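You operate a simulated robot arm through the tools that you are given. There is no shell and no other tool. Be economical: measure what you need, move in short steps, check, and stop when the job is done.

You run a simulated two-armed robot. Do the job below in one go: nothing can be reset, and whatever is moved stays where it is left.

Task
Open the locking cupboard door, take the green jar on the bulk bench and put it away on the top shelf of the locking cupboard and shut the door again. Put the bottle that says "soft water" from the bulk bench on top of the white block. Open the cloths drawer, take the orange jar and put it in the inside of the cloths drawer, then shut the drawer. Pick up the sun tint tub from the sample bench with one hand, pass it to the other hand and put it on the bench in front of the tall mixer. Take the white tube and leave it on top of the clear cover. Turn the portion dial to 10 g. Open the caps drawer, take the white cap from the inside of the caps drawer and put it on the blue test card and shut the drawer again. Put the open mixing jar from the finishing bench on the weighing bench. Pull the labels drawer open. The order is free. Set down upright: green jar, bottle, orange jar, sun tint tub, white tube, open mixing jar.

It is judged by the outcome, as a careful person would: the job done as asked, and still so three seconds after it is handed in. It fails if anything else is knocked over, pushed out of place, dropped, spilled or broken. A push-on lid holds only when it is set on centred and level and pressed home; a screw cap is set on level and turned clockwise until tight. Flat cloth is picked up by pressing the open fingertips on it (5 to 10 N) and closing them slowly along it; thin cloth reads only 2 to 8 mm in the jaws.

Robot
Two 7-joint arms with two-finger parallel grippers on one trunk, on a base that drives. Base frame: it is fixed to the floor where the robot stands at the start and does not move with it; the origin is under the middle of the robot, x ahead of it, y to its left, z up; the surface under the hand at the start is at about z = 900. Lengths are in mm, angles in degrees, forces in N, time in s.
The left shoulder is at the start at [50, 209, 1321], the right one opposite. With the tool pointing down near the work surface each hand reaches from about 100 to 900 mm from the robot's upright axis, wherever it stands, measured 20 degrees to its own side. Places, roughly: bench in front of the tall mixer [0, 1800, 900]; blue test card [-750, 3000, 1000]; brown bottle of clear water, brown bottle of soft  [-4250, 2750, 1000]; caps drawer [-2100, 4600, 800]; clear cover (18x18x5 cm) [-4400, 3000, 900]; cloths drawer [-1300, 3600, 500]; green jar [-4250, 2750, 1000]; inside of the cloths drawer [-1300, 3700, 500]; labels drawer [-2400, 100, 800]; locking cupboard door [700, -100, 500]; open mixing jar [-2000, 5000, 1000]; orange jar [-4250, 2250, 1000]; portion dial [-2700, 300, 1000]; sun tint tub [-3750, 1750, 1000]; top shelf of the locking cupboard [800, -200, 600]; weighing bench [-1200, 3600, 900]; white block (8x11x4 cm) [-4300, 2500, 900]; white cap (5x5x3 cm) [-2200, 4800, 700]; white tube [-3000, 750, 1000]. Payload 4.4 kg a hand.
The tool frame of a hand sits at the grasp point between the pads (the TCP): z along the fingers, y along the line on which they close. The tips reach 23 mm beyond it. Largest opening 94 mm; finger width 38, thickness 10; the body of the gripper, 54 by 96 mm, starts 39 mm behind the TCP.
Orientation is that of the tool frame in the base frame, as a unit quaternion [w, x, y, z]. With the fingers straight down and closing along the base's y, the tool's x points along the base's -x, its y along +y and its z along -z.

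Tools
- The arms move only by the tool servo_tool. It takes "left_commands", "right_commands" or both (then of equal length, played together; a hand with none holds still); each is a list of rows, each a list of 3 entries, a list of its own where there are three numbers: the turn, a rotation vector about the base's x, y, z in degrees, then the shift along the base's x, y, z in mm, then the gripper command, from -1 (shut) to 1 (fully open), values between in proportion. In form: [[[wx, wy, wz], [tx, ty, tz], grip], ...]. A call has 1 to 12 rows; each row is the pose to reach, as a shift and turn from the pose commanded when the call began. A row lasts 0.2 s, in which the tool goes at most 50 mm and 8.6 degrees; a call with a longer step from one row to the next is refused whole, and so is a gripper value outside its range. A pose out of reach is approached as far as the arm can. The call stops where the force on the tool passes 40 N (or 10 N more than at its start, if that is more) or the arm is blocked; 0.2 s more then pass. Each finger travels about 108 mm/s and halts on what it meets, pressing with about 28 N; the grip force reading is that of the motor and also rises with nothing between the fingers. The clock runs only during rows and for 0.2 s after the last one: add rows that repeat a pose to give the fingers time. It gives the time, the measured TCP pose, the force on the tool (base axes), the opening and the grip force at its end, in the units of the frame above (readings bear some noise), with the torque about the TCP (base axes, N m) and any sound that the robot's microphone picked up.
- Cameras (640 x 400 px; columns grow to the right, rows downward): "scene" is now at [134.1, -30.8, 1461.2]; the picture's right is [-0.41, -0.91, 0.00], its down [-0.75, 0.33, -0.57] and it looks along [0.52, -0.23, -0.82] (base axes); focal length 252 px, centre (320, 200). "left" rides on the left gripper at [86, -16, -75] in its tool frame; the picture's right is [0.18, 0.98, 0.00], its down [-0.58, 0.11, -0.81] and it looks along [-0.79, 0.15, 0.59] (tool axes); focal length 243 px, centre (320, 200). "right" rides on the right gripper at [86, 16, -75] in its tool frame; the picture's right is [-0.18, 0.98, 0.00], its down [-0.58, -0.11, -0.81] and it looks along [-0.79, -0.15, 0.59] (tool axes); focal length 243 px, centre (320, 200). There is no depth. A picture from a camera that has moved, and an enlarged one, comes with that camera's place and axes in the base frame and with its lens.
- get_image(camera): a new picture of that camera. The clock stands still meanwhile.
- raise_lower(by): slides the trunk up (or, below 0, down) by that many mm; the arms and the scene camera ride with it, the base frame stays. It gives what a move gives, with no picture.
- steer(legs): drives the robot by 1 to 6 legs, each [ahead, left, turn to the left] in mm, mm and degrees, along the robot's own axes; the way and the turn of a leg run together, so that a leg with both is an arc; at most 1500 mm and 180 degrees a leg. The arms and the cameras ride along, it lands a little off, and it stops where it bumps. It gives what a move gives.
- head_to(pan, tilt): turns the head with the scene camera to pan (to the left, within 80 degrees either way) and tilt (down, from -29 to 69), counted from straight ahead of the robot. It gives what a move gives.
- enlarge(camera, box): a new picture of the part [left, top, right, bottom] of that camera's present view, enlarged. The clock stands still meanwhile.
- job_done(): hands the job in; it is judged then, once.

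Work in short steps. Places have to be worked out from the pictures, the camera data and where the tool is seen: move nearer, look again, correct. Check each grasp and each placing, and mend what went wrong. You have 556 turns and 352 pictures in all, those below and enlarged ones among them. Open the grippers and draw the arms clear of the work before you hand the job in, unless the task says otherwise; then end with one line.

The tools are called by a JSON object that holds its "op" and its "data". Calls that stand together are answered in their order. servo_tool: Moves the arms, as the interface text tells. Its arguments: {"type":"object","properties":{"left_commands":{"type":"array","items":{"type":"array"}},"right_commands":{"type":"array","items":{"type":"array"}}},"required":[]} The other tools are called the same way: raise_lower (by) slides the trunk up or down; steer (legs) drives the base; head_to (pan, tilt) turns the head that bears the scene camera; get_image (camera) takes a picture; enlarge (camera, box) takes an enlarged picture of a part of a camera's view; job_done () hands the job in.

At the start:

```text
time: 0.0
left_ee_pos: [502.9, 94.4, 1071.4]
left_ee_rot: [-0.001, 0.0, 1.0, 0.0]
left_force: [0.6, 0.6, 0.9]
left_torque: [0.0, 0.02, 0.03]
left_gripper_width: 94.1
left_finger_force: 0.0
right_ee_pos: [584.7, -417.8, 990.7]
right_ee_rot: [0.0, 0.0, 1.0, 0.001]
right_force: [0.5, 0.7, 0.1]
right_torque: [-0.01, 0.0, 0.01]
right_gripper_width: 93.9
right_finger_force: 0.1
trunk travel left (down, up): [-400.0, 163.0]
robot x, y, heading: [1.9, -1.3, -0.1]
head pan, tilt: [-23.9, 55.5]
```

scene: 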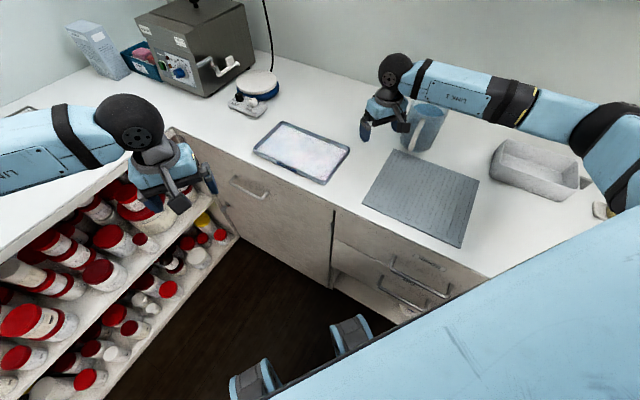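
right: 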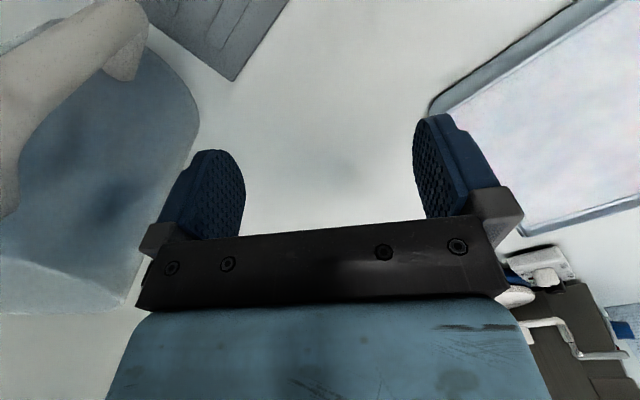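
left: 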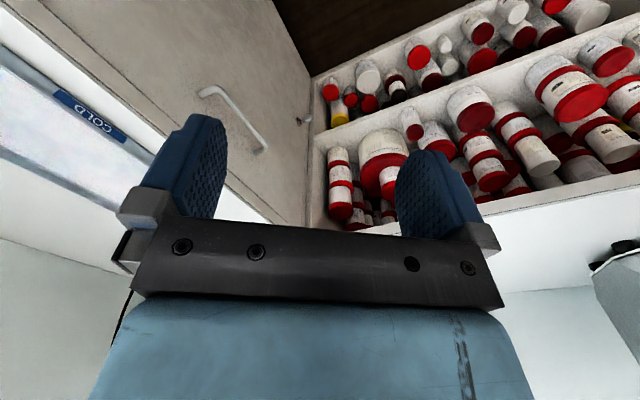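

The hands are out over the bench at the start. I look around with the head first to learn the room.

{"op": "head_to", "data": {"pan": 0, "tilt": 25}}

{"op": "get_image", "data": {"camera": "scene"}}

{"op": "head_to", "data": {"pan": 80, "tilt": 25}}

{"op": "get_image", "data": {"camera": "scene"}}

```text
time: 0.9
left_ee_pos: [502.2, 93.8, 1072.0]
left_ee_rot: [0.0, 0.0, 1.0, -0.001]
left_force: [-0.5, 0.5, 0.0]
left_torque: [0.02, 0.01, 0.01]
left_gripper_width: 93.9
left_finger_force: 0.1
right_ee_pos: [583.9, -417.2, 991.1]
right_ee_rot: [0.0, 0.0, 1.0, 0.001]
right_force: [1.0, -0.3, 0.4]
right_torque: [-0.04, -0.02, 0.03]
right_gripper_width: 94.0
right_finger_force: 0.1
trunk travel left (down, up): [-400.0, 163.0]
robot x, y, heading: [0.9, -2.1, -0.1]
head pan, tilt: [0.0, 25.0]
```

```text
348 pictures are left
camera scene: at [160.7, -1.9, 1505.7], right [0.0, -1.0, 0.0], down [-0.42, 0.0, -0.91], along [0.91, 0.0, -0.42], focal length 252 px, centre (320, 200)
```

scene: 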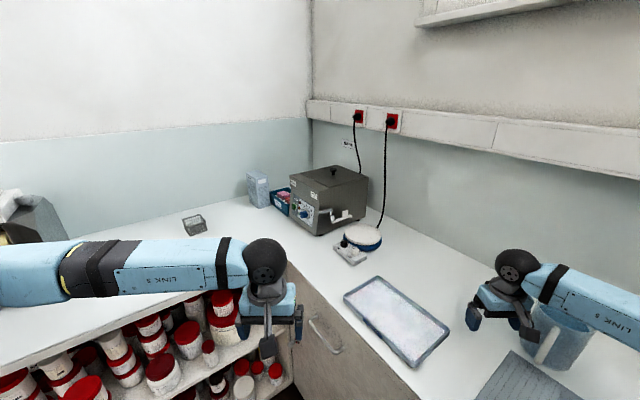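

```text
time: 2.5
left_ee_pos: [502.7, 94.9, 1071.0]
left_ee_rot: [0.0, 0.0, 1.0, 0.0]
left_force: [0.3, -0.4, 0.2]
left_torque: [0.01, 0.01, 0.03]
left_gripper_width: 93.8
left_finger_force: 0.0
right_ee_pos: [585.0, -417.9, 990.7]
right_ee_rot: [0.0, 0.0, 1.0, 0.0]
right_force: [-0.2, 0.4, -0.3]
right_torque: [-0.02, 0.0, 0.01]
right_gripper_width: 94.1
right_finger_force: 0.0
trunk travel left (down, up): [-400.0, 163.0]
robot x, y, heading: [-2.1, 0.6, 0.2]
head pan, tilt: [80.0, 25.0]
```

```text
347 pictures are left
camera scene: at [84.7, 88.9, 1505.8], right [0.98, -0.17, 0.0], down [-0.07, -0.42, -0.91], along [0.16, 0.89, -0.42], focal length 252 px, centre (320, 200)
```

scene: 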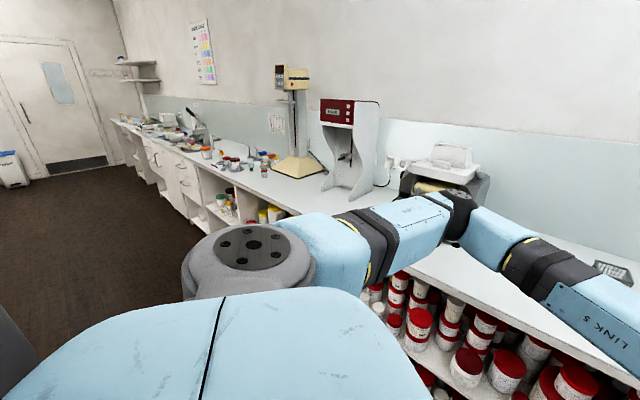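

{"op": "head_to", "data": {"pan": -5, "tilt": 60}}

{"op": "get_image", "data": {"camera": "scene"}}

{"op": "enlarge", "data": {"camera": "left", "box": [150, 30, 350, 230]}}

```text
time: 4.1
left_ee_pos: [502.2, 94.4, 1072.1]
left_ee_rot: [0.0, 0.0, 1.0, -0.001]
left_force: [0.3, -0.3, 0.6]
left_torque: [0.01, -0.03, 0.0]
left_gripper_width: 94.2
left_finger_force: 0.0
right_ee_pos: [583.0, -418.1, 990.7]
right_ee_rot: [0.0, 0.0, 1.0, 0.0]
right_force: [0.7, -1.9, 0.2]
right_torque: [-0.02, -0.03, 0.02]
right_gripper_width: 94.1
right_finger_force: 0.0
trunk travel left (down, up): [-400.0, 163.0]
robot x, y, heading: [1.0, 0.2, -0.1]
head pan, tilt: [-5.0, 60.0]
```

```text
346 pictures are left
camera scene: at [135.0, -7.6, 1455.8], right [-0.09, -1.0, 0.0], down [-0.86, 0.07, -0.5], along [0.5, -0.04, -0.87], focal length 252 px, centre (320, 200)
```

scene: 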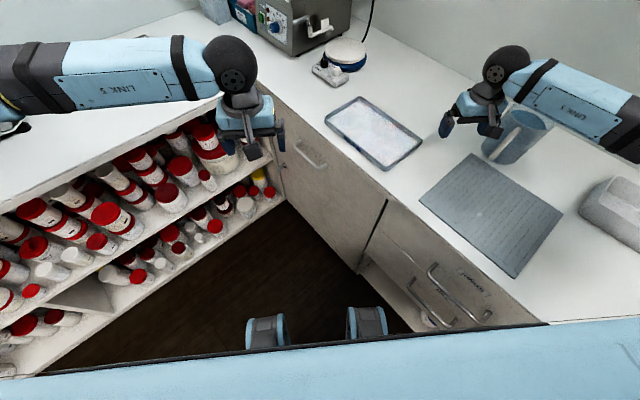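

```text
2.00 times, centred on (250, 130) of left
camera zoom: at [415.2, 78.6, 1146.8], right [-0.18, 0.98, 0.0], down [0.58, 0.11, 0.81], along [0.79, 0.15, -0.59], focal length 485 px, centre (460, 340)
```

zoom: 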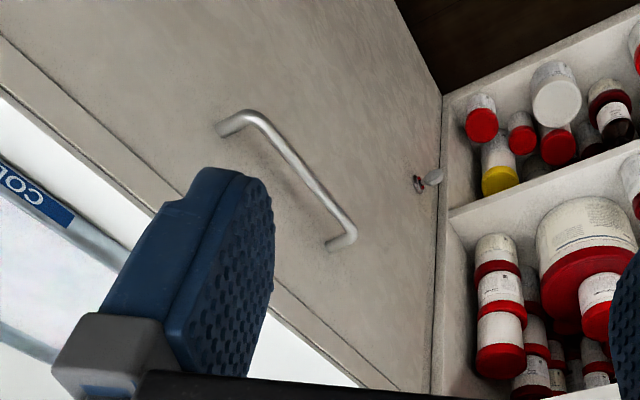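

The door has a bar handle and a small turn knob at its left (free) edge, hinge to the right. I raise both hands clear of the bench before driving.

{"op": "servo_tool", "data": {"left_commands": [[[0, 0, 0], [0, 0, 40], 1], [[0, 0, 0], [0, 0, 80], 1], [[0, 0, 0], [0, 0, 120], 1], [[0, 0, 0], [0, 0, 150], 1], [[0, 0, 0], [-30, 0, 150], 1], [[0, 0, 0], [-60, 0, 150], 1]], "right_commands": [[[0, 0, 0], [0, 0, 45], 1], [[0, 0, 0], [0, 0, 90], 1], [[0, 0, 0], [0, 0, 135], 1], [[0, 0, 0], [0, 0, 180], 1], [[0, 0, 0], [-45, 0, 210], 1], [[0, 0, 0], [-90, 0, 230], 1]]}}

{"op": "get_image", "data": {"camera": "scene"}}

```text
refused: row 5 steps farther than a row can; nothing moved
```

```text
344 pictures are left
camera scene: at [135.0, -7.6, 1455.8], right [-0.09, -1.0, 0.0], down [-0.86, 0.07, -0.5], along [0.5, -0.04, -0.87], focal length 252 px, centre (320, 200)
```

scene: 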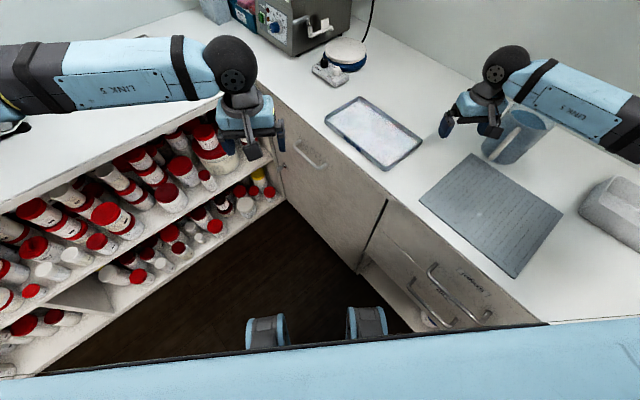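

Too long a step there; I repeat it with shorter steps.

{"op": "servo_tool", "data": {"left_commands": [[[0, 0, 0], [0, 0, 40], 1], [[0, 0, 0], [0, 0, 80], 1], [[0, 0, 0], [0, 0, 120], 1], [[0, 0, 0], [0, 0, 150], 1], [[0, 0, 0], [-30, 0, 150], 1], [[0, 0, 0], [-60, 0, 150], 1]], "right_commands": [[[0, 0, 0], [0, 0, 45], 1], [[0, 0, 0], [0, 0, 90], 1], [[0, 0, 0], [0, 0, 135], 1], [[0, 0, 0], [0, 0, 180], 1], [[0, 0, 0], [-40, 0, 200], 1], [[0, 0, 0], [-80, 0, 220], 1]]}}

{"op": "steer", "data": {"legs": [[-450, 0, 0], [0, 0, -55]]}}

{"op": "head_to", "data": {"pan": 20, "tilt": 35}}

{"op": "get_image", "data": {"camera": "scene"}}

```text
time: 5.5
left_ee_pos: [438.5, 93.6, 1223.9]
left_ee_rot: [0.0, 0.0, 1.0, 0.001]
left_force: [0.6, -0.2, 0.0]
left_torque: [0.02, -0.02, 0.06]
left_gripper_width: 93.9
left_finger_force: 0.0
right_ee_pos: [501.4, -418.8, 1211.5]
right_ee_rot: [0.0, 0.0, 1.0, 0.0]
right_force: [-0.1, 0.2, -0.4]
right_torque: [0.01, -0.01, 0.0]
right_gripper_width: 93.8
right_finger_force: 0.1
trunk travel left (down, up): [-400.0, 163.0]
robot x, y, heading: [0.9, -1.2, 0.2]
head pan, tilt: [-5.0, 60.0]
```

```text
time: 10.7
left_ee_pos: [-124.8, -308.9, 1222.5]
left_ee_rot: [0.0, 0.465, 0.885, 0.0]
left_force: [0.4, -0.4, 0.2]
left_torque: [-0.01, 0.01, -0.01]
left_gripper_width: 93.9
left_finger_force: 0.0
right_ee_pos: [-511.1, -652.2, 1210.5]
right_ee_rot: [0.0, 0.466, 0.885, 0.0]
right_force: [0.2, 0.2, 0.1]
right_torque: [0.01, -0.01, 0.01]
right_gripper_width: 93.7
right_finger_force: 0.2
trunk travel left (down, up): [-400.0, 163.0]
robot x, y, heading: [-451.5, 3.3, -55.7]
head pan, tilt: [-5.0, 60.0]
```

```text
time: 11.6
left_ee_pos: [-123.5, -310.3, 1222.1]
left_ee_rot: [0.0, 0.466, 0.885, 0.0]
left_force: [0.1, 0.7, 0.0]
left_torque: [0.04, 0.03, 0.03]
left_gripper_width: 94.0
left_finger_force: 0.1
right_ee_pos: [-510.3, -652.4, 1210.1]
right_ee_rot: [-0.001, 0.466, 0.885, 0.0]
right_force: [0.9, -0.8, 1.4]
right_torque: [0.0, 0.04, -0.03]
right_gripper_width: 94.1
right_finger_force: 0.1
trunk travel left (down, up): [-400.0, 163.0]
robot x, y, heading: [-453.8, 1.5, -55.4]
head pan, tilt: [20.0, 35.0]
```

```text
343 pictures are left
camera scene: at [-340.5, -107.9, 1490.0], right [-0.58, -0.81, 0.0], down [-0.47, 0.33, -0.82], along [0.67, -0.48, -0.57], focal length 252 px, centre (320, 200)
```

scene: 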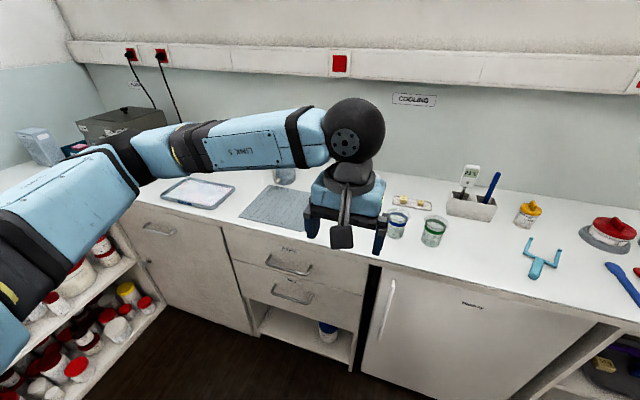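

Room axes work out: the bench front runs along ~34.6°, so my heading of -55° squarely faces the cupboard. I slide left to stand in front of it.

{"op": "steer", "data": {"legs": [[-90, 670, 0]]}}

{"op": "head_to", "data": {"pan": 15, "tilt": 45}}

{"op": "get_image", "data": {"camera": "scene"}}

```text
time: 17.9
left_ee_pos: [379.7, 148.3, 1223.0]
left_ee_rot: [-0.001, 0.463, 0.887, -0.001]
left_force: [-0.7, -0.7, -0.5]
left_torque: [0.01, 0.0, -0.02]
left_gripper_width: 94.0
left_finger_force: 0.0
right_ee_pos: [-6.0, -195.0, 1210.9]
right_ee_rot: [0.0, 0.464, 0.886, 0.0]
right_force: [-0.4, -0.4, -0.2]
right_torque: [0.0, 0.01, 0.03]
right_gripper_width: 93.9
right_finger_force: 0.1
trunk travel left (down, up): [-400.0, 163.0]
robot x, y, heading: [52.0, 460.1, -55.2]
head pan, tilt: [20.0, 35.0]
```

```text
time: 18.6
left_ee_pos: [380.6, 148.0, 1223.0]
left_ee_rot: [0.001, 0.463, 0.886, 0.0]
left_force: [0.0, 0.1, -0.2]
left_torque: [-0.03, 0.0, 0.0]
left_gripper_width: 94.1
left_finger_force: 0.0
right_ee_pos: [-6.1, -194.8, 1209.6]
right_ee_rot: [0.0, 0.463, 0.886, 0.0]
right_force: [0.4, 0.0, -0.7]
right_torque: [0.02, 0.03, 0.03]
right_gripper_width: 94.0
right_finger_force: 0.1
trunk travel left (down, up): [-400.0, 163.0]
robot x, y, heading: [48.6, 460.4, -55.1]
head pan, tilt: [15.0, 45.0]
```

```text
342 pictures are left
camera scene: at [152.1, 347.8, 1475.3], right [-0.65, -0.76, 0.0], down [-0.54, 0.46, -0.71], along [0.54, -0.46, -0.71], focal length 252 px, centre (320, 200)
```

scene: 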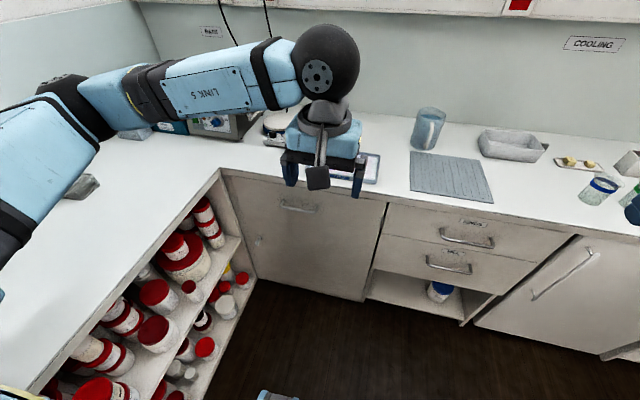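

Robot stands at v≈302, in front of the cupboard. I bring the left hand down in front of the door to look at handle and knob.

{"op": "servo_tool", "data": {"left_commands": [[[0, 0, 0], [15, 4, -37], 1], [[0, 0, 0], [31, 8, -74], 1], [[0, 0, 0], [47, 13, -111], 1], [[0, 0, 0], [63, 17, -148], 1], [[0, 0, 0], [79, 21, -185], 1], [[0, 0, 0], [95, 26, -222], 1], [[0, 0, 0], [111, 30, -259], 1], [[0, 0, 0], [127, 34, -296], 1], [[0, 0, 0], [143, 39, -333], 1], [[0, 0, 0], [160, 44, -370], 1]]}}

{"op": "get_image", "data": {"camera": "left"}}

{"op": "get_image", "data": {"camera": "scene"}}

```text
time: 20.8
left_ee_pos: [539.8, 192.2, 850.3]
left_ee_rot: [0.0, 0.464, 0.886, 0.0]
left_force: [-0.2, 0.0, 0.0]
left_torque: [0.0, 0.02, -0.04]
left_gripper_width: 93.7
left_finger_force: 0.1
right_ee_pos: [-6.3, -195.6, 1210.1]
right_ee_rot: [0.0, 0.464, 0.886, 0.0]
right_force: [0.4, 0.1, -0.3]
right_torque: [0.04, 0.02, -0.02]
right_gripper_width: 93.8
right_finger_force: 0.1
trunk travel left (down, up): [-400.0, 163.0]
robot x, y, heading: [47.5, 456.4, -55.0]
head pan, tilt: [15.0, 45.0]
```

```text
341 pictures are left
camera left: at [477.2, 255.0, 926.2], right [0.7, 0.71, 0.0], down [0.42, -0.41, 0.81], along [0.57, -0.57, -0.59], focal length 243 px, centre (320, 200)
```

left: 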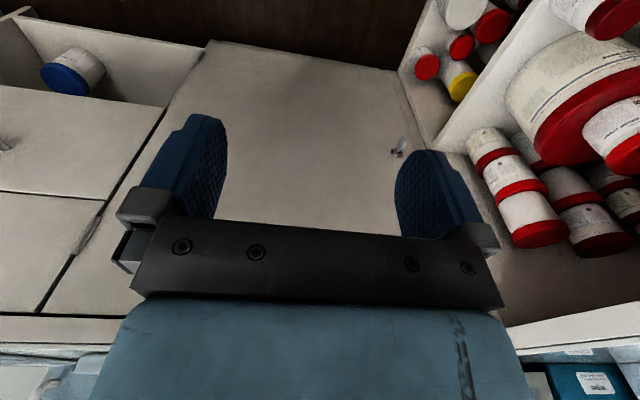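

```text
340 pictures are left
camera scene: at [152.8, 347.8, 1475.2], right [-0.65, -0.76, 0.0], down [-0.54, 0.46, -0.71], along [0.54, -0.46, -0.71], focal length 252 px, centre (320, 200)
```

scene: 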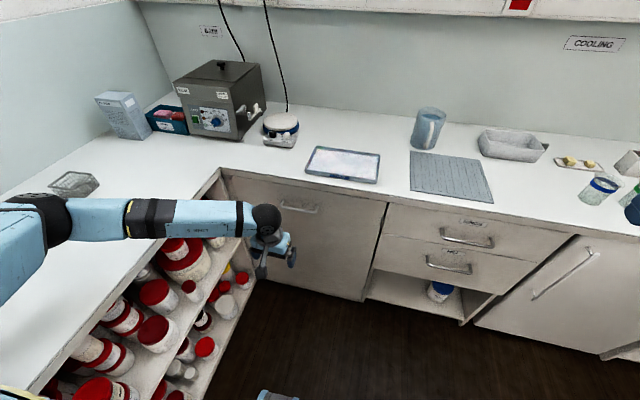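

The knob is just visible beside the right finger in the picture; I enlarge both it and the door in the scene view.

{"op": "enlarge", "data": {"camera": "left", "box": [350, 110, 450, 190]}}

{"op": "enlarge", "data": {"camera": "scene", "box": [210, 150, 410, 310]}}

```text
5.00 times, centred on (400, 150) of left
camera zoom: at [477.2, 255.0, 926.2], right [0.7, 0.71, 0.0], down [0.42, -0.41, 0.81], along [0.57, -0.57, -0.59], focal length 1213 px, centre (-80, 450)
```

zoom: 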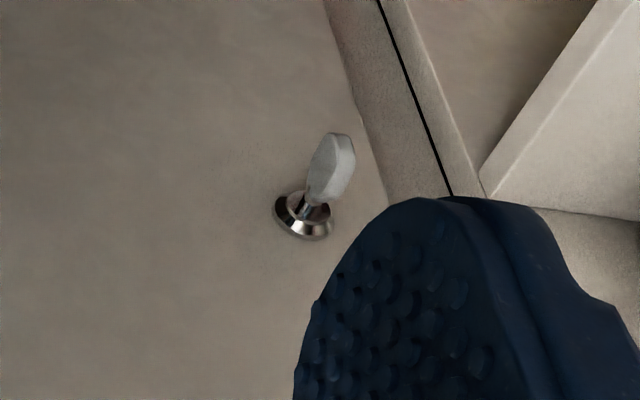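

```text
2.50 times, centred on (310, 230) of scene
camera zoom: at [152.8, 347.8, 1475.2], right [-0.65, -0.76, 0.0], down [-0.54, 0.46, -0.71], along [0.54, -0.46, -0.71], focal length 631 px, centre (345, 125)
```

zoom: 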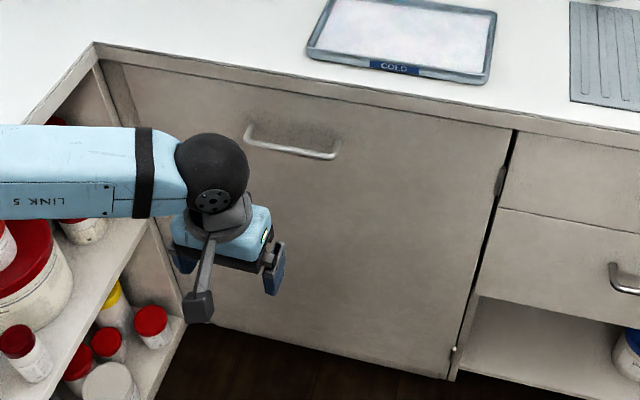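

It's a key with a vertical bow at about (876,123,490) triangulated; handle bar at v≈498–633, z≈790, face u≈-430. I first try the handle, turning the left hand to point at the door with vertical closing.

{"op": "servo_tool", "data": {"left_commands": [[[-6.7, 1.23, 4.8], [0, 0, 0], 1], [[-13.4, 2.46, 9.6], [0, 0, 0], 1], [[-20.1, 3.7, 14.4], [0, 0, 0], 1], [[-26.8, 4.9, 19.2], [0, 0, 0], 1], [[-33.5, 6.1, 24], [0, 0, 0], 1], [[-40.2, 7.4, 28.9], [0, 0, 0], 1], [[-46.9, 8.6, 33.7], [0, 0, 0], 1], [[-53.6, 9.8, 38.5], [0, 0, 0], 1], [[-60.3, 11.1, 43.3], [0, 0, 0], 1], [[-67, 12.3, 48.1], [0, 0, 0], 1], [[-73.6, 13.5, 52.9], [0, 0, 0], 1], [[-80.3, 14.8, 57.8], [0, 0, 0], 1]]}}

{"op": "servo_tool", "data": {"left_commands": [[[-5.4, 1, 3.8], [0, 0, 0], 1], [[-10.7, 2, 7.7], [0, 0, 0], 1], [[-16.1, 2.9, 11.5], [0, 0, 0], 1]]}}

{"op": "get_image", "data": {"camera": "scene"}}

```text
time: 23.4
left_ee_pos: [540.1, 191.8, 851.4]
left_ee_rot: [0.185, -0.095, 0.774, -0.598]
left_force: [-0.1, -0.4, 1.3]
left_torque: [-0.01, 0.01, 0.02]
left_gripper_width: 94.2
left_finger_force: 0.1
right_ee_pos: [-7.0, -194.4, 1209.1]
right_ee_rot: [0.0, 0.463, 0.886, 0.0]
right_force: [-0.6, 0.4, -0.6]
right_torque: [0.02, 0.02, 0.02]
right_gripper_width: 93.8
right_finger_force: 0.2
trunk travel left (down, up): [-400.0, 163.0]
robot x, y, heading: [51.4, 457.7, -55.3]
head pan, tilt: [15.0, 45.0]
```

```text
time: 24.2
left_ee_pos: [541.4, 192.1, 851.5]
left_ee_rot: [-0.209, 0.212, -0.674, 0.676]
left_force: [-0.1, 0.6, 0.0]
left_torque: [0.04, 0.02, 0.0]
left_gripper_width: 94.3
left_finger_force: 0.0
right_ee_pos: [-5.0, -195.6, 1209.8]
right_ee_rot: [0.0, 0.464, 0.886, 0.0]
right_force: [0.0, -0.1, 0.9]
right_torque: [-0.01, 0.0, 0.01]
right_gripper_width: 94.0
right_finger_force: 0.0
trunk travel left (down, up): [-400.0, 163.0]
robot x, y, heading: [52.9, 457.0, -55.2]
head pan, tilt: [15.0, 45.0]
```

```text
337 pictures are left
camera scene: at [151.8, 347.5, 1475.2], right [-0.65, -0.76, 0.0], down [-0.54, 0.46, -0.71], along [0.54, -0.46, -0.71], focal length 252 px, centre (320, 200)
```

scene: 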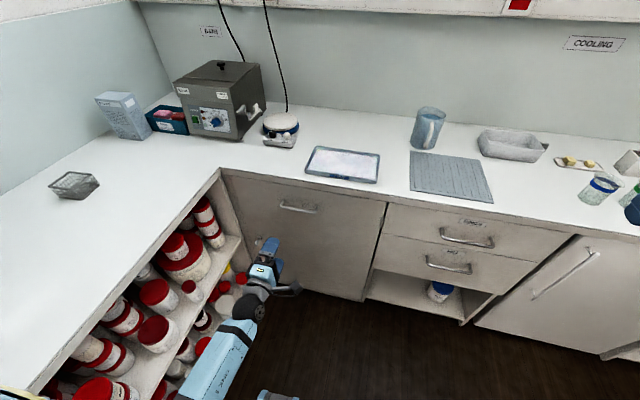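

The pose is reachable. I move toward the bar, stopping ~100 mm short, and check with the hand camera.

{"op": "servo_tool", "data": {"left_commands": [[[0, 0, 0], [23, -29, -20], 1], [[0, 0, 0], [46, -58, -40], 1], [[0, 0, 0], [70, -88, -63], 1], [[0, 0, 0], [93, -117, -63], 1]]}}

{"op": "get_image", "data": {"camera": "left"}}

{"op": "enlarge", "data": {"camera": "scene", "box": [210, 150, 410, 310]}}

```text
time: 25.2
left_ee_pos: [632.5, 74.1, 787.3]
left_ee_rot: [-0.209, 0.212, -0.675, 0.675]
left_force: [-0.3, 0.6, -0.1]
left_torque: [-0.01, -0.01, -0.03]
left_gripper_width: 94.0
left_finger_force: 0.1
right_ee_pos: [-5.0, -195.6, 1209.8]
right_ee_rot: [0.001, 0.463, 0.886, 0.0]
right_force: [-0.8, 0.3, 1.1]
right_torque: [-0.01, 0.01, -0.03]
right_gripper_width: 93.8
right_finger_force: 0.0
trunk travel left (down, up): [-400.0, 163.0]
robot x, y, heading: [47.8, 458.8, -54.9]
head pan, tilt: [15.0, 45.0]
```

```text
336 pictures are left
camera left: at [519.1, 87.9, 804.8], right [-0.16, -0.11, -0.98], down [0.02, 0.99, -0.11], along [0.99, -0.04, -0.15], focal length 243 px, centre (320, 200)
```

left: 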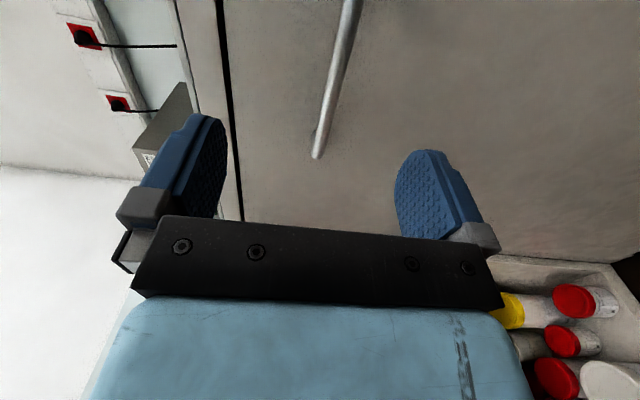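

```text
2.50 times, centred on (310, 230) of scene
camera zoom: at [152.3, 347.0, 1475.1], right [-0.65, -0.76, 0.0], down [-0.54, 0.46, -0.71], along [0.54, -0.46, -0.71], focal length 631 px, centre (345, 125)
```

zoom: 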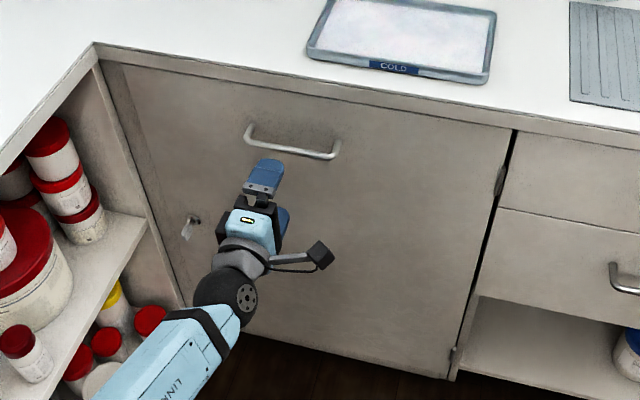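

The bar sits centred between the fingers. I advance ~95 mm and close on it.

{"op": "servo_tool", "data": {"left_commands": [[[0, 0, 0], [18, -26, 0], 1], [[0, 0, 0], [36, -52, 0], 1], [[0, 0, 0], [46, -66, 0], 1], [[0, 0, 0], [54, -78, 0], 1], [[0, 0, 0], [54, -78, 0], 0], [[0, 0, 0], [54, -78, 0], -1], [[0, 0, 0], [54, -78, 0], -1], [[0, 0, 0], [54, -78, 0], -1]]}}

{"op": "get_image", "data": {"camera": "left"}}

```text
time: 26.9
left_ee_pos: [682.7, 1.5, 776.0]
left_ee_rot: [0.206, -0.211, 0.683, -0.668]
left_force: [3.4, -6.7, -21.7]
left_torque: [0.33, 0.11, 1.34]
left_gripper_width: 12.2
left_finger_force: 45.3
right_ee_pos: [-5.1, -195.1, 1210.0]
right_ee_rot: [0.0, 0.463, 0.886, 0.0]
right_force: [-1.0, 1.2, 0.1]
right_torque: [-0.01, 0.01, 0.02]
right_gripper_width: 94.2
right_finger_force: 0.1
trunk travel left (down, up): [-400.0, 163.0]
robot x, y, heading: [54.3, 459.4, -55.1]
head pan, tilt: [15.0, 45.0]
stopped in row 8 (left hand): the force on the tool passed its limit at 44 N (the readings are from after the stop); the commanded pose is now the measured one
```

```text
334 pictures are left
camera left: at [569.7, 14.2, 794.7], right [-0.17, -0.09, -0.98], down [0.02, 1.0, -0.09], along [0.99, -0.04, -0.16], focal length 243 px, centre (320, 200)
```

left: 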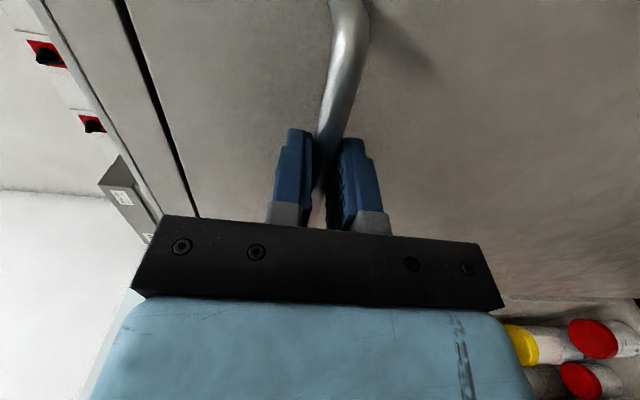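

Gripped (12 mm). I pull gently 30 mm to see whether it is locked.

{"op": "servo_tool", "data": {"left_commands": [[[0, 0, 0], [-4, 6, 0], -1], [[0, 0, 0], [-9, 12, 0], -1], [[0, 0, 0], [-13, 19, 0], -1], [[0, 0, 0], [-17, 25, 0], -1]]}}

```text
time: 27.9
left_ee_pos: [661.4, 24.6, 776.5]
left_ee_rot: [0.203, -0.211, 0.685, -0.668]
left_force: [-1.4, -6.1, -15.4]
left_torque: [0.29, 0.03, 1.36]
left_gripper_width: 11.5
left_finger_force: 45.1
right_ee_pos: [-7.4, -196.4, 1211.2]
right_ee_rot: [0.0, 0.464, 0.886, 0.0]
right_force: [-0.8, 0.0, 0.2]
right_torque: [0.0, -0.02, -0.03]
right_gripper_width: 94.0
right_finger_force: 0.0
trunk travel left (down, up): [-400.0, 163.0]
robot x, y, heading: [49.6, 458.9, -55.6]
head pan, tilt: [15.0, 45.0]
stopped in row 4 (left hand): the force on the tool passed its limit at 43 N (the readings are from after the stop); the commanded pose is now the measured one
```

{"op": "enlarge", "data": {"camera": "scene", "box": [210, 150, 410, 310]}}

```text
2.50 times, centred on (310, 230) of scene
camera zoom: at [152.6, 346.8, 1475.5], right [-0.65, -0.76, 0.0], down [-0.54, 0.46, -0.71], along [0.54, -0.46, -0.71], focal length 631 px, centre (345, 125)
```

zoom: 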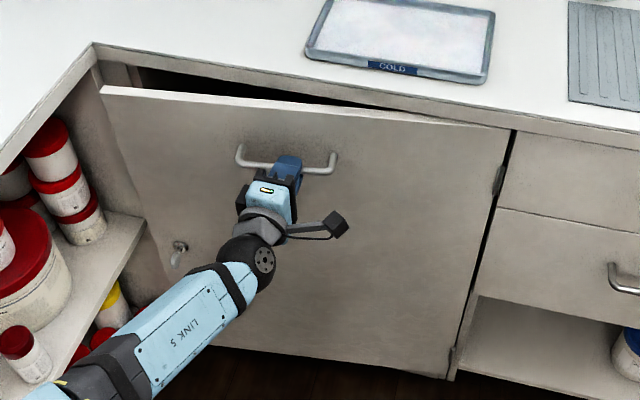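

The door is not locked and opens freely. I swing it along its arc (hinge at v≈255), turning the hand with it.

{"op": "servo_tool", "data": {"left_commands": [[[0, 0, 4], [-17.3, 13.3, 0], -1], [[0, 0, 8], [-35.6, 25.5, 0], -1], [[0, 0, 12], [-54.6, 36.4, 0], -1], [[0, 0, 16], [-74.3, 45.9, 0], -1], [[0, 0, 20], [-94.7, 53.9, 0], -1], [[0, 0, 24], [-115.6, 60.7, 0], -1], [[0, 0, 28], [-136.9, 65.8, 0], -1], [[0, 0, 32], [-158.5, 69.6, 0], -1]]}}

{"op": "get_image", "data": {"camera": "scene"}}

```text
time: 29.0
left_ee_pos: [589.6, 68.3, 776.1]
left_ee_rot: [0.296, -0.306, 0.648, -0.632]
left_force: [0.8, -7.9, -20.7]
left_torque: [0.16, 0.2, 1.42]
left_gripper_width: 11.8
left_finger_force: 45.2
right_ee_pos: [-5.1, -196.8, 1209.7]
right_ee_rot: [-0.001, 0.464, 0.886, 0.0]
right_force: [-0.6, 0.1, 0.2]
right_torque: [0.01, -0.01, 0.0]
right_gripper_width: 94.1
right_finger_force: 0.1
trunk travel left (down, up): [-400.0, 163.0]
robot x, y, heading: [48.3, 457.3, -55.5]
head pan, tilt: [15.0, 45.0]
stopped in row 5 (left hand): the force on the tool passed its limit at 85 N (the readings are from after the stop); the commanded pose is now the measured one
```

```text
332 pictures are left
camera scene: at [153.7, 345.2, 1475.5], right [-0.65, -0.76, 0.0], down [-0.54, 0.46, -0.71], along [0.54, -0.46, -0.71], focal length 252 px, centre (320, 200)
```

scene: 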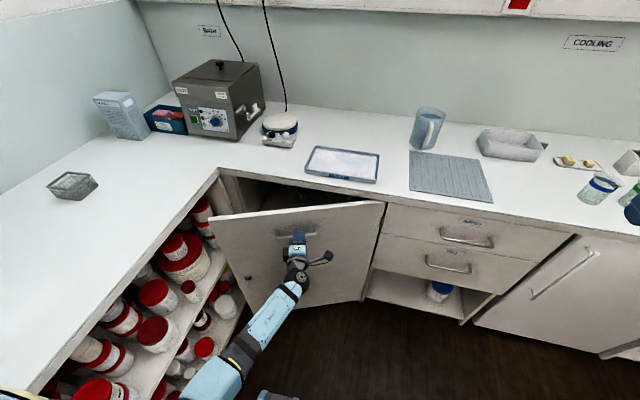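

{"op": "servo_tool", "data": {"left_commands": [[[0, 0, 2], [-10.2, 4.4, 0], -1], [[0, 0, 4], [-20.2, 8.4, 0], -1], [[0, 0, 6], [-30.7, 12, 0], -1], [[0, 0, 8], [-41, 15.3, 0], -1], [[0, 0, 10], [-51.6, 18.2, 0], -1], [[0, 0, 12], [-62.2, 20.7, 0], -1], [[0, 0, 14], [-73, 22.8, 0], -1], [[0, 0, 16], [-83.7, 24.7, 0], -1], [[0, 0, 18], [-94.6, 26, 0], -1], [[0, 0, 20], [-105.5, 27.1, 0], -1]]}}

```text
time: 29.3
left_ee_pos: [589.1, 68.3, 776.1]
left_ee_rot: [0.298, -0.307, 0.648, -0.63]
left_force: [1.5, -5.6, -21.8]
left_torque: [-0.18, 0.51, 1.46]
left_gripper_width: 11.8
left_finger_force: 45.4
right_ee_pos: [-6.8, -196.2, 1210.7]
right_ee_rot: [-0.001, 0.465, 0.885, 0.001]
right_force: [0.0, -0.5, 0.0]
right_torque: [0.01, -0.01, 0.0]
right_gripper_width: 93.8
right_finger_force: 0.1
trunk travel left (down, up): [-400.0, 163.0]
robot x, y, heading: [52.5, 458.0, -55.5]
head pan, tilt: [15.0, 45.0]
stopped in row 1 (left hand): the force on the tool passed its limit at 52 N (the readings are from after the stop); the commanded pose is now the measured one
```

Forces are building up through the rigid grip. I release, back off and look, then will push the door from the inside.

{"op": "servo_tool", "data": {"left_commands": [[[0, 0, 0], [0, 0, 0], 0.3], [[0, 0, 0], [0, 0, 0], 1], [[0, 0, 0], [-16, 12, 0], 1], [[0, 0, 0], [-40, 30, 0], 1], [[0, 0, 0], [-72, 54, 0], 1], [[0, 0, 0], [-95, 72, 0], 1]]}}

{"op": "get_image", "data": {"camera": "scene"}}

```text
time: 30.9
left_ee_pos: [520.7, 99.3, 837.6]
left_ee_rot: [-0.302, 0.303, -0.603, 0.674]
left_force: [0.1, 0.1, 0.2]
left_torque: [-0.01, -0.02, 0.02]
left_gripper_width: 94.2
left_finger_force: 0.0
right_ee_pos: [-8.8, -196.6, 1209.8]
right_ee_rot: [0.0, 0.465, 0.885, 0.0]
right_force: [-1.1, 0.7, 0.1]
right_torque: [0.03, -0.03, -0.02]
right_gripper_width: 94.1
right_finger_force: 0.1
trunk travel left (down, up): [-400.0, 163.0]
robot x, y, heading: [50.5, 457.1, -55.7]
head pan, tilt: [15.0, 45.0]
stopped in row 6 (left hand): the arm was blocked; the commanded pose is now the measured one
```

```text
331 pictures are left
camera scene: at [151.2, 346.8, 1474.2], right [-0.65, -0.76, 0.0], down [-0.54, 0.46, -0.71], along [0.54, -0.46, -0.71], focal length 252 px, centre (320, 200)
```

scene: 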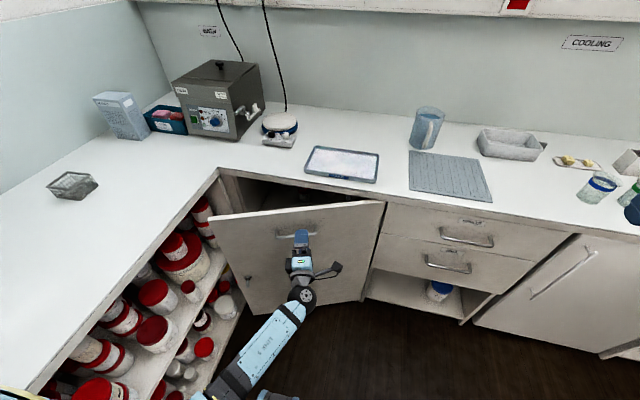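

The arm hit a joint limit there. I lift and turn the hand back to pointing down, to push the door from behind through the wedge between counter and door.

{"op": "servo_tool", "data": {"left_commands": [[[0, 0, 0], [0, 0, 20], 1], [[6.7, -0.4, -5], [0, 0, 40], 1], [[13.4, -0.8, -10], [0, 0, 60], 0], [[20.1, -1.2, -15], [0, 0, 80], -1], [[26.8, -1.7, -20], [0, 0, 100], -1], [[33.5, -2.1, -25], [0, 0, 120], -1], [[40.2, -2.5, -30], [0, 0, 140], -1], [[46.9, -2.9, -35], [0, 0, 160], -1], [[53.6, -3.3, -40], [0, 0, 180], -1], [[60.3, -3.7, -45], [0, 0, 200], -1], [[67, -4.2, -50], [0, 0, 210], -1], [[73.7, -4.6, -55], [0, 0, 210], -1]]}}

{"op": "servo_tool", "data": {"left_commands": [[[6.7, -0.4, -5], [33, 4, 0], -1], [[13.4, -0.8, -10], [66, 8, 0], -1], [[20.1, -1.2, -15], [99, 12, 0], -1], [[26.8, -1.7, -20], [132, 16, 0], -1], [[33.4, -2.1, -24.7], [165, 20, 0], -1], [[33.4, -2.1, -24.7], [200, 24, 0], -1], [[33.4, -2.1, -24.7], [235, 28, 0], -1], [[33.4, -2.1, -24.7], [265, 30, 0], -1]]}}

{"op": "get_image", "data": {"camera": "scene"}}

```text
time: 31.7
left_ee_pos: [601.7, 157.6, 876.8]
left_ee_rot: [0.363, -0.102, 0.702, -0.605]
left_force: [0.4, 1.1, -1.3]
left_torque: [0.02, -0.01, 0.0]
left_gripper_width: 46.7
left_finger_force: 0.1
left hand out of reach, approached as far as the arm can: row 3
right_ee_pos: [-7.6, -195.0, 1210.3]
right_ee_rot: [-0.001, 0.466, 0.885, -0.001]
right_force: [0.5, 0.0, 0.0]
right_torque: [-0.01, -0.01, 0.01]
right_gripper_width: 93.9
right_finger_force: 0.1
trunk travel left (down, up): [-400.0, 163.0]
robot x, y, heading: [52.4, 459.3, -55.3]
head pan, tilt: [15.0, 45.0]
stopped in row 3 (left hand): the arm was blocked; the commanded pose is now the measured one
```

```text
time: 33.5
left_ee_pos: [858.3, 182.4, 879.1]
left_ee_rot: [0.253, 0.169, 0.843, -0.444]
left_force: [-36.6, -5.4, 7.5]
left_torque: [0.8, -0.89, 3.12]
left_gripper_width: 0.0
left_finger_force: 28.3
right_ee_pos: [-15.9, -197.0, 1210.3]
right_ee_rot: [0.002, 0.466, 0.885, 0.001]
right_force: [-0.4, -0.3, 0.4]
right_torque: [0.03, -0.04, -0.02]
right_gripper_width: 93.8
right_finger_force: 0.1
trunk travel left (down, up): [-400.0, 163.0]
robot x, y, heading: [47.1, 459.0, -55.6]
head pan, tilt: [15.0, 45.0]
```

```text
330 pictures are left
camera scene: at [143.4, 344.7, 1475.6], right [-0.65, -0.76, -0.01], down [-0.53, 0.46, -0.71], along [0.54, -0.46, -0.7], focal length 252 px, centre (320, 200)
```

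scene: 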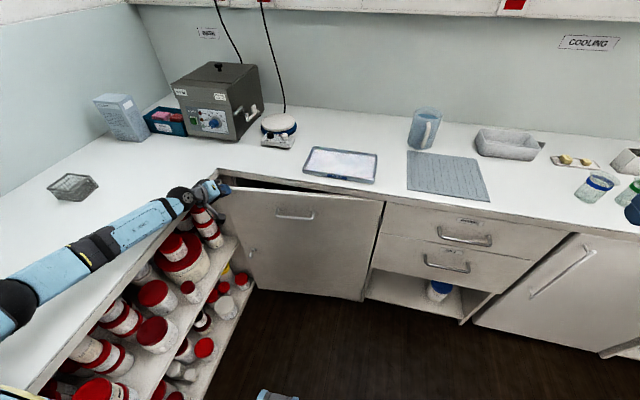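

I shouldn't have chained those: the first stopped short and the second pressed the hand into the corner. Nothing fell; I back it off gently.

{"op": "servo_tool", "data": {"left_commands": [[[0, 0, 0], [-15, 0, 0], -1], [[0, 0, 0], [-35, 5, 0], -1], [[0, 0, 0], [-60, 10, 15], -1], [[0, 0, 0], [-90, 20, 40], -1], [[0, 0, 0], [-120, 30, 70], -1]]}}

{"op": "get_image", "data": {"camera": "scene"}}

```text
time: 34.7
left_ee_pos: [743.8, 216.5, 947.2]
left_ee_rot: [0.256, 0.167, 0.843, -0.443]
left_force: [-0.1, 0.5, -0.7]
left_torque: [-0.01, -0.01, 0.0]
left_gripper_width: 0.0
left_finger_force: 27.6
right_ee_pos: [-10.0, -195.7, 1211.0]
right_ee_rot: [0.001, 0.464, 0.886, -0.001]
right_force: [-1.0, -0.1, 0.4]
right_torque: [0.01, -0.02, -0.03]
right_gripper_width: 94.0
right_finger_force: 0.1
trunk travel left (down, up): [-400.0, 163.0]
robot x, y, heading: [48.7, 454.8, -55.2]
head pan, tilt: [15.0, 45.0]
```

```text
329 pictures are left
camera scene: at [150.0, 347.3, 1475.3], right [-0.65, -0.76, 0.0], down [-0.54, 0.46, -0.71], along [0.54, -0.46, -0.71], focal length 252 px, centre (320, 200)
```

scene: 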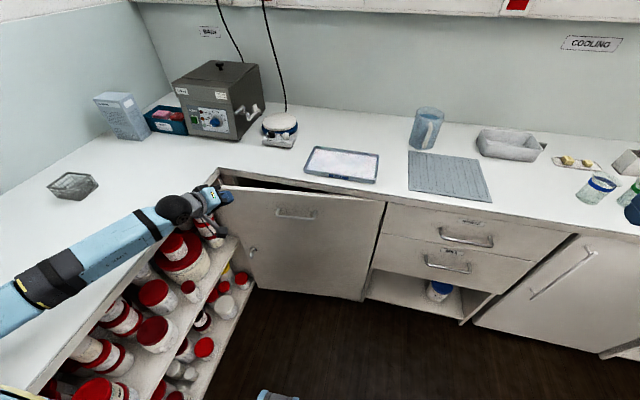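

Now turn the hand back to pointing straight down while rising a little.

{"op": "servo_tool", "data": {"left_commands": [[[6.9, 0.3, -3.3], [-5, 8, 10], -1], [[13.8, 0.6, -6.6], [-10, 16, 20], -1], [[20.7, 0.8, -9.9], [-15, 24, 30], -1], [[27.6, 1.1, -13.2], [-20, 32, 40], -1], [[34.6, 1.4, -16.5], [-25, 40, 50], -1], [[41.5, 1.7, -19.8], [-30, 48, 60], -1], [[48.4, 1.9, -23.1], [-30, 48, 70], -1], [[55.3, 2.2, -26.4], [-30, 48, 80], -1], [[62.2, 2.5, -29.7], [-30, 48, 90], -1]]}}

{"op": "get_image", "data": {"camera": "scene"}}

```text
time: 36.7
left_ee_pos: [715.6, 265.3, 1036.4]
left_ee_rot: [-0.001, 0.464, 0.886, 0.001]
left_force: [-0.8, 0.1, 0.7]
left_torque: [-0.02, -0.01, -0.01]
left_gripper_width: 0.0
left_finger_force: 28.6
right_ee_pos: [-8.1, -195.9, 1210.7]
right_ee_rot: [0.0, 0.465, 0.886, 0.0]
right_force: [-0.5, -0.6, -0.8]
right_torque: [0.0, -0.01, 0.01]
right_gripper_width: 94.2
right_finger_force: 0.0
trunk travel left (down, up): [-400.0, 163.0]
robot x, y, heading: [50.9, 456.7, -55.2]
head pan, tilt: [15.0, 45.0]
```

```text
328 pictures are left
camera scene: at [151.1, 346.2, 1475.1], right [-0.65, -0.76, 0.0], down [-0.54, 0.46, -0.71], along [0.54, -0.46, -0.71], focal length 252 px, centre (320, 200)
```

scene: 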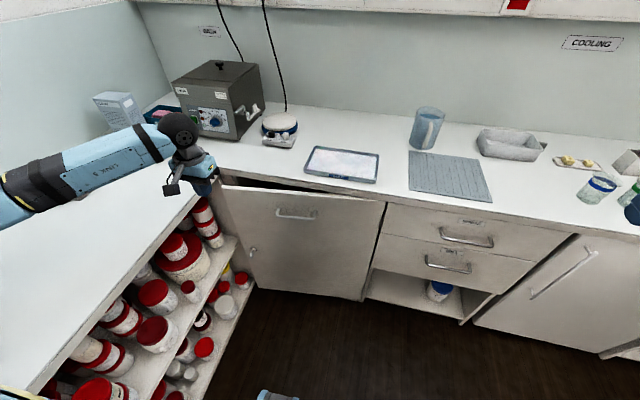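

The door is now only slightly ajar. I plan to pinch its top edge with the fingers pointing down, so I look from the hand camera to locate the edge.

{"op": "get_image", "data": {"camera": "left"}}

{"op": "enlarge", "data": {"camera": "scene", "box": [190, 150, 410, 310]}}

```text
327 pictures are left
camera left: at [652.4, 327.0, 1112.5], right [0.7, 0.71, 0.0], down [0.42, -0.42, 0.8], along [0.57, -0.56, -0.59], focal length 243 px, centre (320, 200)
```

left: 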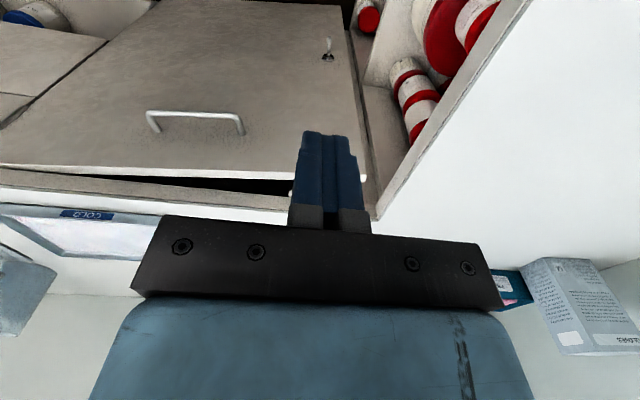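

```text
2.50 times, centred on (300, 230) of scene
camera zoom: at [151.1, 346.2, 1475.1], right [-0.65, -0.76, 0.0], down [-0.54, 0.46, -0.71], along [0.54, -0.46, -0.71], focal length 631 px, centre (370, 125)
```

zoom: 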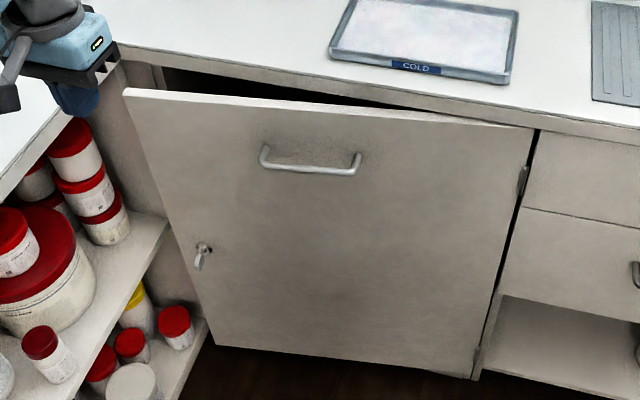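

Door stands ~6° open; its top edge near v=775 is at u≈-377. I rotate the hand so it closes across the door thickness and hover above that spot.

{"op": "servo_tool", "data": {"left_commands": [[[0, 0, -8.4], [13.7, -13.7, 0], 0.1], [[0, 0, -16.8], [27.3, -27.3, 0], 0.1], [[0, 0, -25.2], [41, -41, 0], 0.1], [[0, 0, -33.6], [54.7, -54.7, 0], 0.1], [[0, 0, -42], [68.3, -68.3, 0], 0.1], [[0, 0, -50.4], [82, -82, -10], 0.1], [[0, 0, -58.8], [95.7, -95.7, -20], 0.1], [[0, 0, -67.2], [109.3, -109.3, -30], 0.1], [[0, 0, -75.6], [123, -123, -45], 0.1], [[0, 0, -84], [136.7, -136.5, -60], 0.1], [[0, 0, -84], [136.7, -136.5, -76], 0.1]]}}

{"op": "get_image", "data": {"camera": "left"}}

{"op": "enlarge", "data": {"camera": "scene", "box": [190, 130, 330, 250]}}

```text
time: 39.1
left_ee_pos: [568.6, 197.2, 896.0]
left_ee_rot: [0.067, 0.915, 0.397, 0.03]
left_force: [0.2, 0.8, 1.1]
left_torque: [-0.04, 0.02, 0.03]
left_gripper_width: 51.4
left_finger_force: 0.0
left hand out of reach, approached as far as the arm can: row 4, 5, 6, 7, 8, 9, 10, 11
right_ee_pos: [-3.5, -192.2, 1214.2]
right_ee_rot: [0.001, 0.464, 0.886, -0.003]
right_force: [-0.2, 0.5, -0.4]
right_torque: [-0.05, -0.03, 0.0]
right_gripper_width: 94.1
right_finger_force: 0.0
trunk travel left (down, up): [-400.0, 163.0]
robot x, y, heading: [51.1, 458.7, -55.0]
head pan, tilt: [15.0, 45.0]
```

```text
325 pictures are left
camera left: at [607.7, 279.3, 968.0], right [0.84, -0.53, 0.14], down [-0.41, -0.42, 0.81], along [-0.37, -0.74, -0.56], focal length 243 px, centre (320, 200)
```

left: 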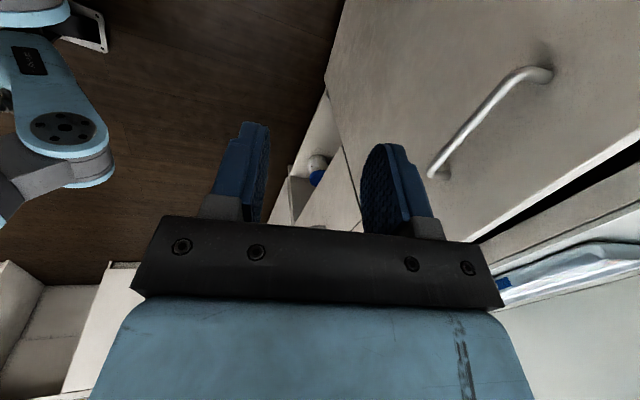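

```text
3.33 times, centred on (260, 190) of scene
camera zoom: at [154.9, 352.6, 1475.6], right [-0.65, -0.76, 0.0], down [-0.54, 0.45, -0.71], along [0.54, -0.46, -0.71], focal length 841 px, centre (520, 233)
```

zoom: 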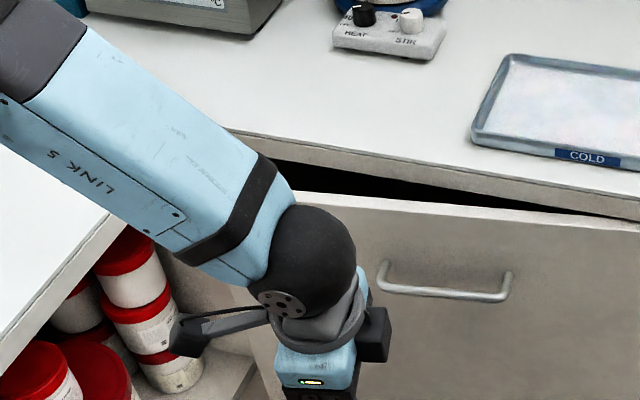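

That yaw is beyond the arm's reach. New plan: use the right hand on the handle, which suits the swing to the right. First I restore and tuck the left hand up near the body.

{"op": "servo_tool", "data": {"left_commands": [[[0, 0.9, 7.7], [-9, 12, 25], 0.1], [[0.1, 1.8, 15.5], [-17, 25, 50], 0.1], [[0.2, 2.7, 23.2], [-26, 37, 75], 0.1], [[0.2, 3.6, 31], [-34, 49, 100], 0.1], [[0.3, 4.5, 38.7], [-43, 62, 125], 0.1], [[0.4, 5.5, 46.5], [-51, 74, 150], 0.1], [[0.4, 6.4, 54.2], [-60, 86, 175], 0.1], [[0.5, 7.3, 62], [-68, 98, 200], 0.1], [[0.5, 8.2, 69.7], [-77, 111, 225], 0.1], [[0.6, 9.1, 77.5], [-85, 123, 250], 0.1], [[0.6, 9.1, 77.5], [-100, 140, 280], 0.1]]}}

{"op": "get_image", "data": {"camera": "scene"}}

```text
time: 41.5
left_ee_pos: [468.2, 331.5, 1174.0]
left_ee_rot: [-0.004, 0.465, 0.885, 0.001]
left_force: [-0.4, 0.1, 0.3]
left_torque: [0.04, -0.03, -0.02]
left_gripper_width: 51.8
left_finger_force: 0.0
left hand out of reach, approached as far as the arm can: row 11
right_ee_pos: [-10.8, -195.1, 1211.2]
right_ee_rot: [0.001, 0.465, 0.885, -0.001]
right_force: [-0.1, -0.5, -0.5]
right_torque: [0.02, -0.04, -0.03]
right_gripper_width: 94.0
right_finger_force: 0.0
trunk travel left (down, up): [-400.0, 163.0]
robot x, y, heading: [49.4, 459.7, -55.2]
head pan, tilt: [15.0, 45.0]
```

```text
323 pictures are left
camera scene: at [150.4, 347.2, 1475.3], right [-0.65, -0.76, 0.0], down [-0.54, 0.46, -0.71], along [0.54, -0.46, -0.71], focal length 252 px, centre (320, 200)
```

scene: 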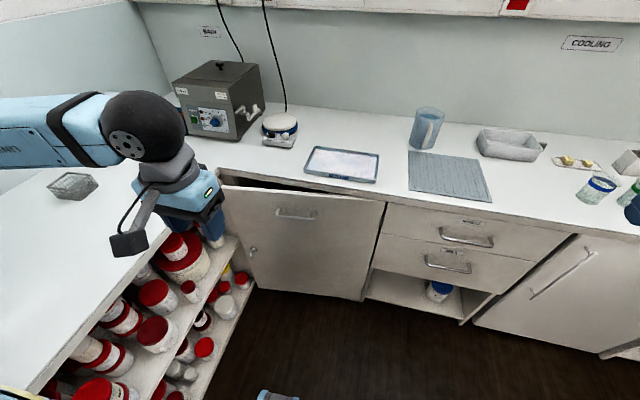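

I check the left elbow's clearance over the left bench before lowering the trunk.

{"op": "steer", "data": {"legs": [[-100, 0, 0]]}}

{"op": "head_to", "data": {"pan": 65, "tilt": 40}}

{"op": "get_image", "data": {"camera": "scene"}}

```text
time: 42.7
left_ee_pos: [411.4, 413.4, 1174.3]
left_ee_rot: [-0.004, 0.465, 0.885, 0.0]
left_force: [0.2, 1.2, -0.2]
left_torque: [-0.01, -0.03, 0.0]
left_gripper_width: 52.0
left_finger_force: 0.0
right_ee_pos: [-63.2, -114.0, 1211.9]
right_ee_rot: [0.0, 0.464, 0.886, 0.0]
right_force: [-0.1, -0.6, -0.2]
right_torque: [0.02, -0.04, -0.02]
right_gripper_width: 93.8
right_finger_force: 0.1
trunk travel left (down, up): [-400.0, 163.0]
robot x, y, heading: [-6.8, 537.1, -55.7]
head pan, tilt: [15.0, 45.0]
```

```text
time: 43.9
left_ee_pos: [412.0, 414.0, 1174.2]
left_ee_rot: [-0.004, 0.465, 0.885, 0.001]
left_force: [-0.1, 0.9, 0.5]
left_torque: [0.01, 0.0, -0.02]
left_gripper_width: 51.6
left_finger_force: 0.1
right_ee_pos: [-64.5, -114.7, 1209.5]
right_ee_rot: [0.0, 0.464, 0.886, -0.001]
right_force: [-0.2, 0.2, 0.4]
right_torque: [0.02, 0.01, -0.04]
right_gripper_width: 94.0
right_finger_force: 0.0
trunk travel left (down, up): [-400.0, 163.0]
robot x, y, heading: [-8.5, 536.6, -55.2]
head pan, tilt: [65.0, 40.0]
```

```text
322 pictures are left
camera scene: at [116.4, 496.0, 1482.5], right [0.17, -0.99, 0.0], down [-0.63, -0.11, -0.77], along [0.76, 0.13, -0.64], focal length 252 px, centre (320, 200)
```

scene: 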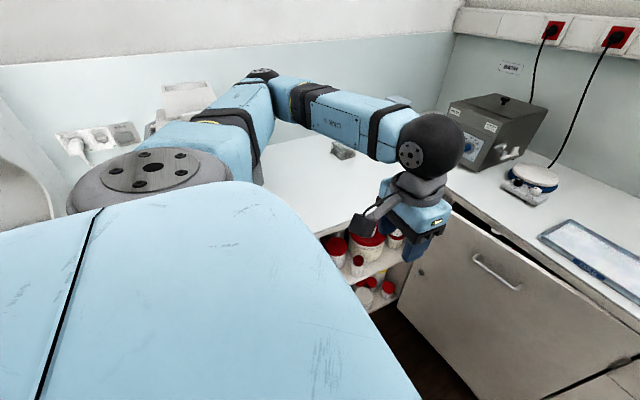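

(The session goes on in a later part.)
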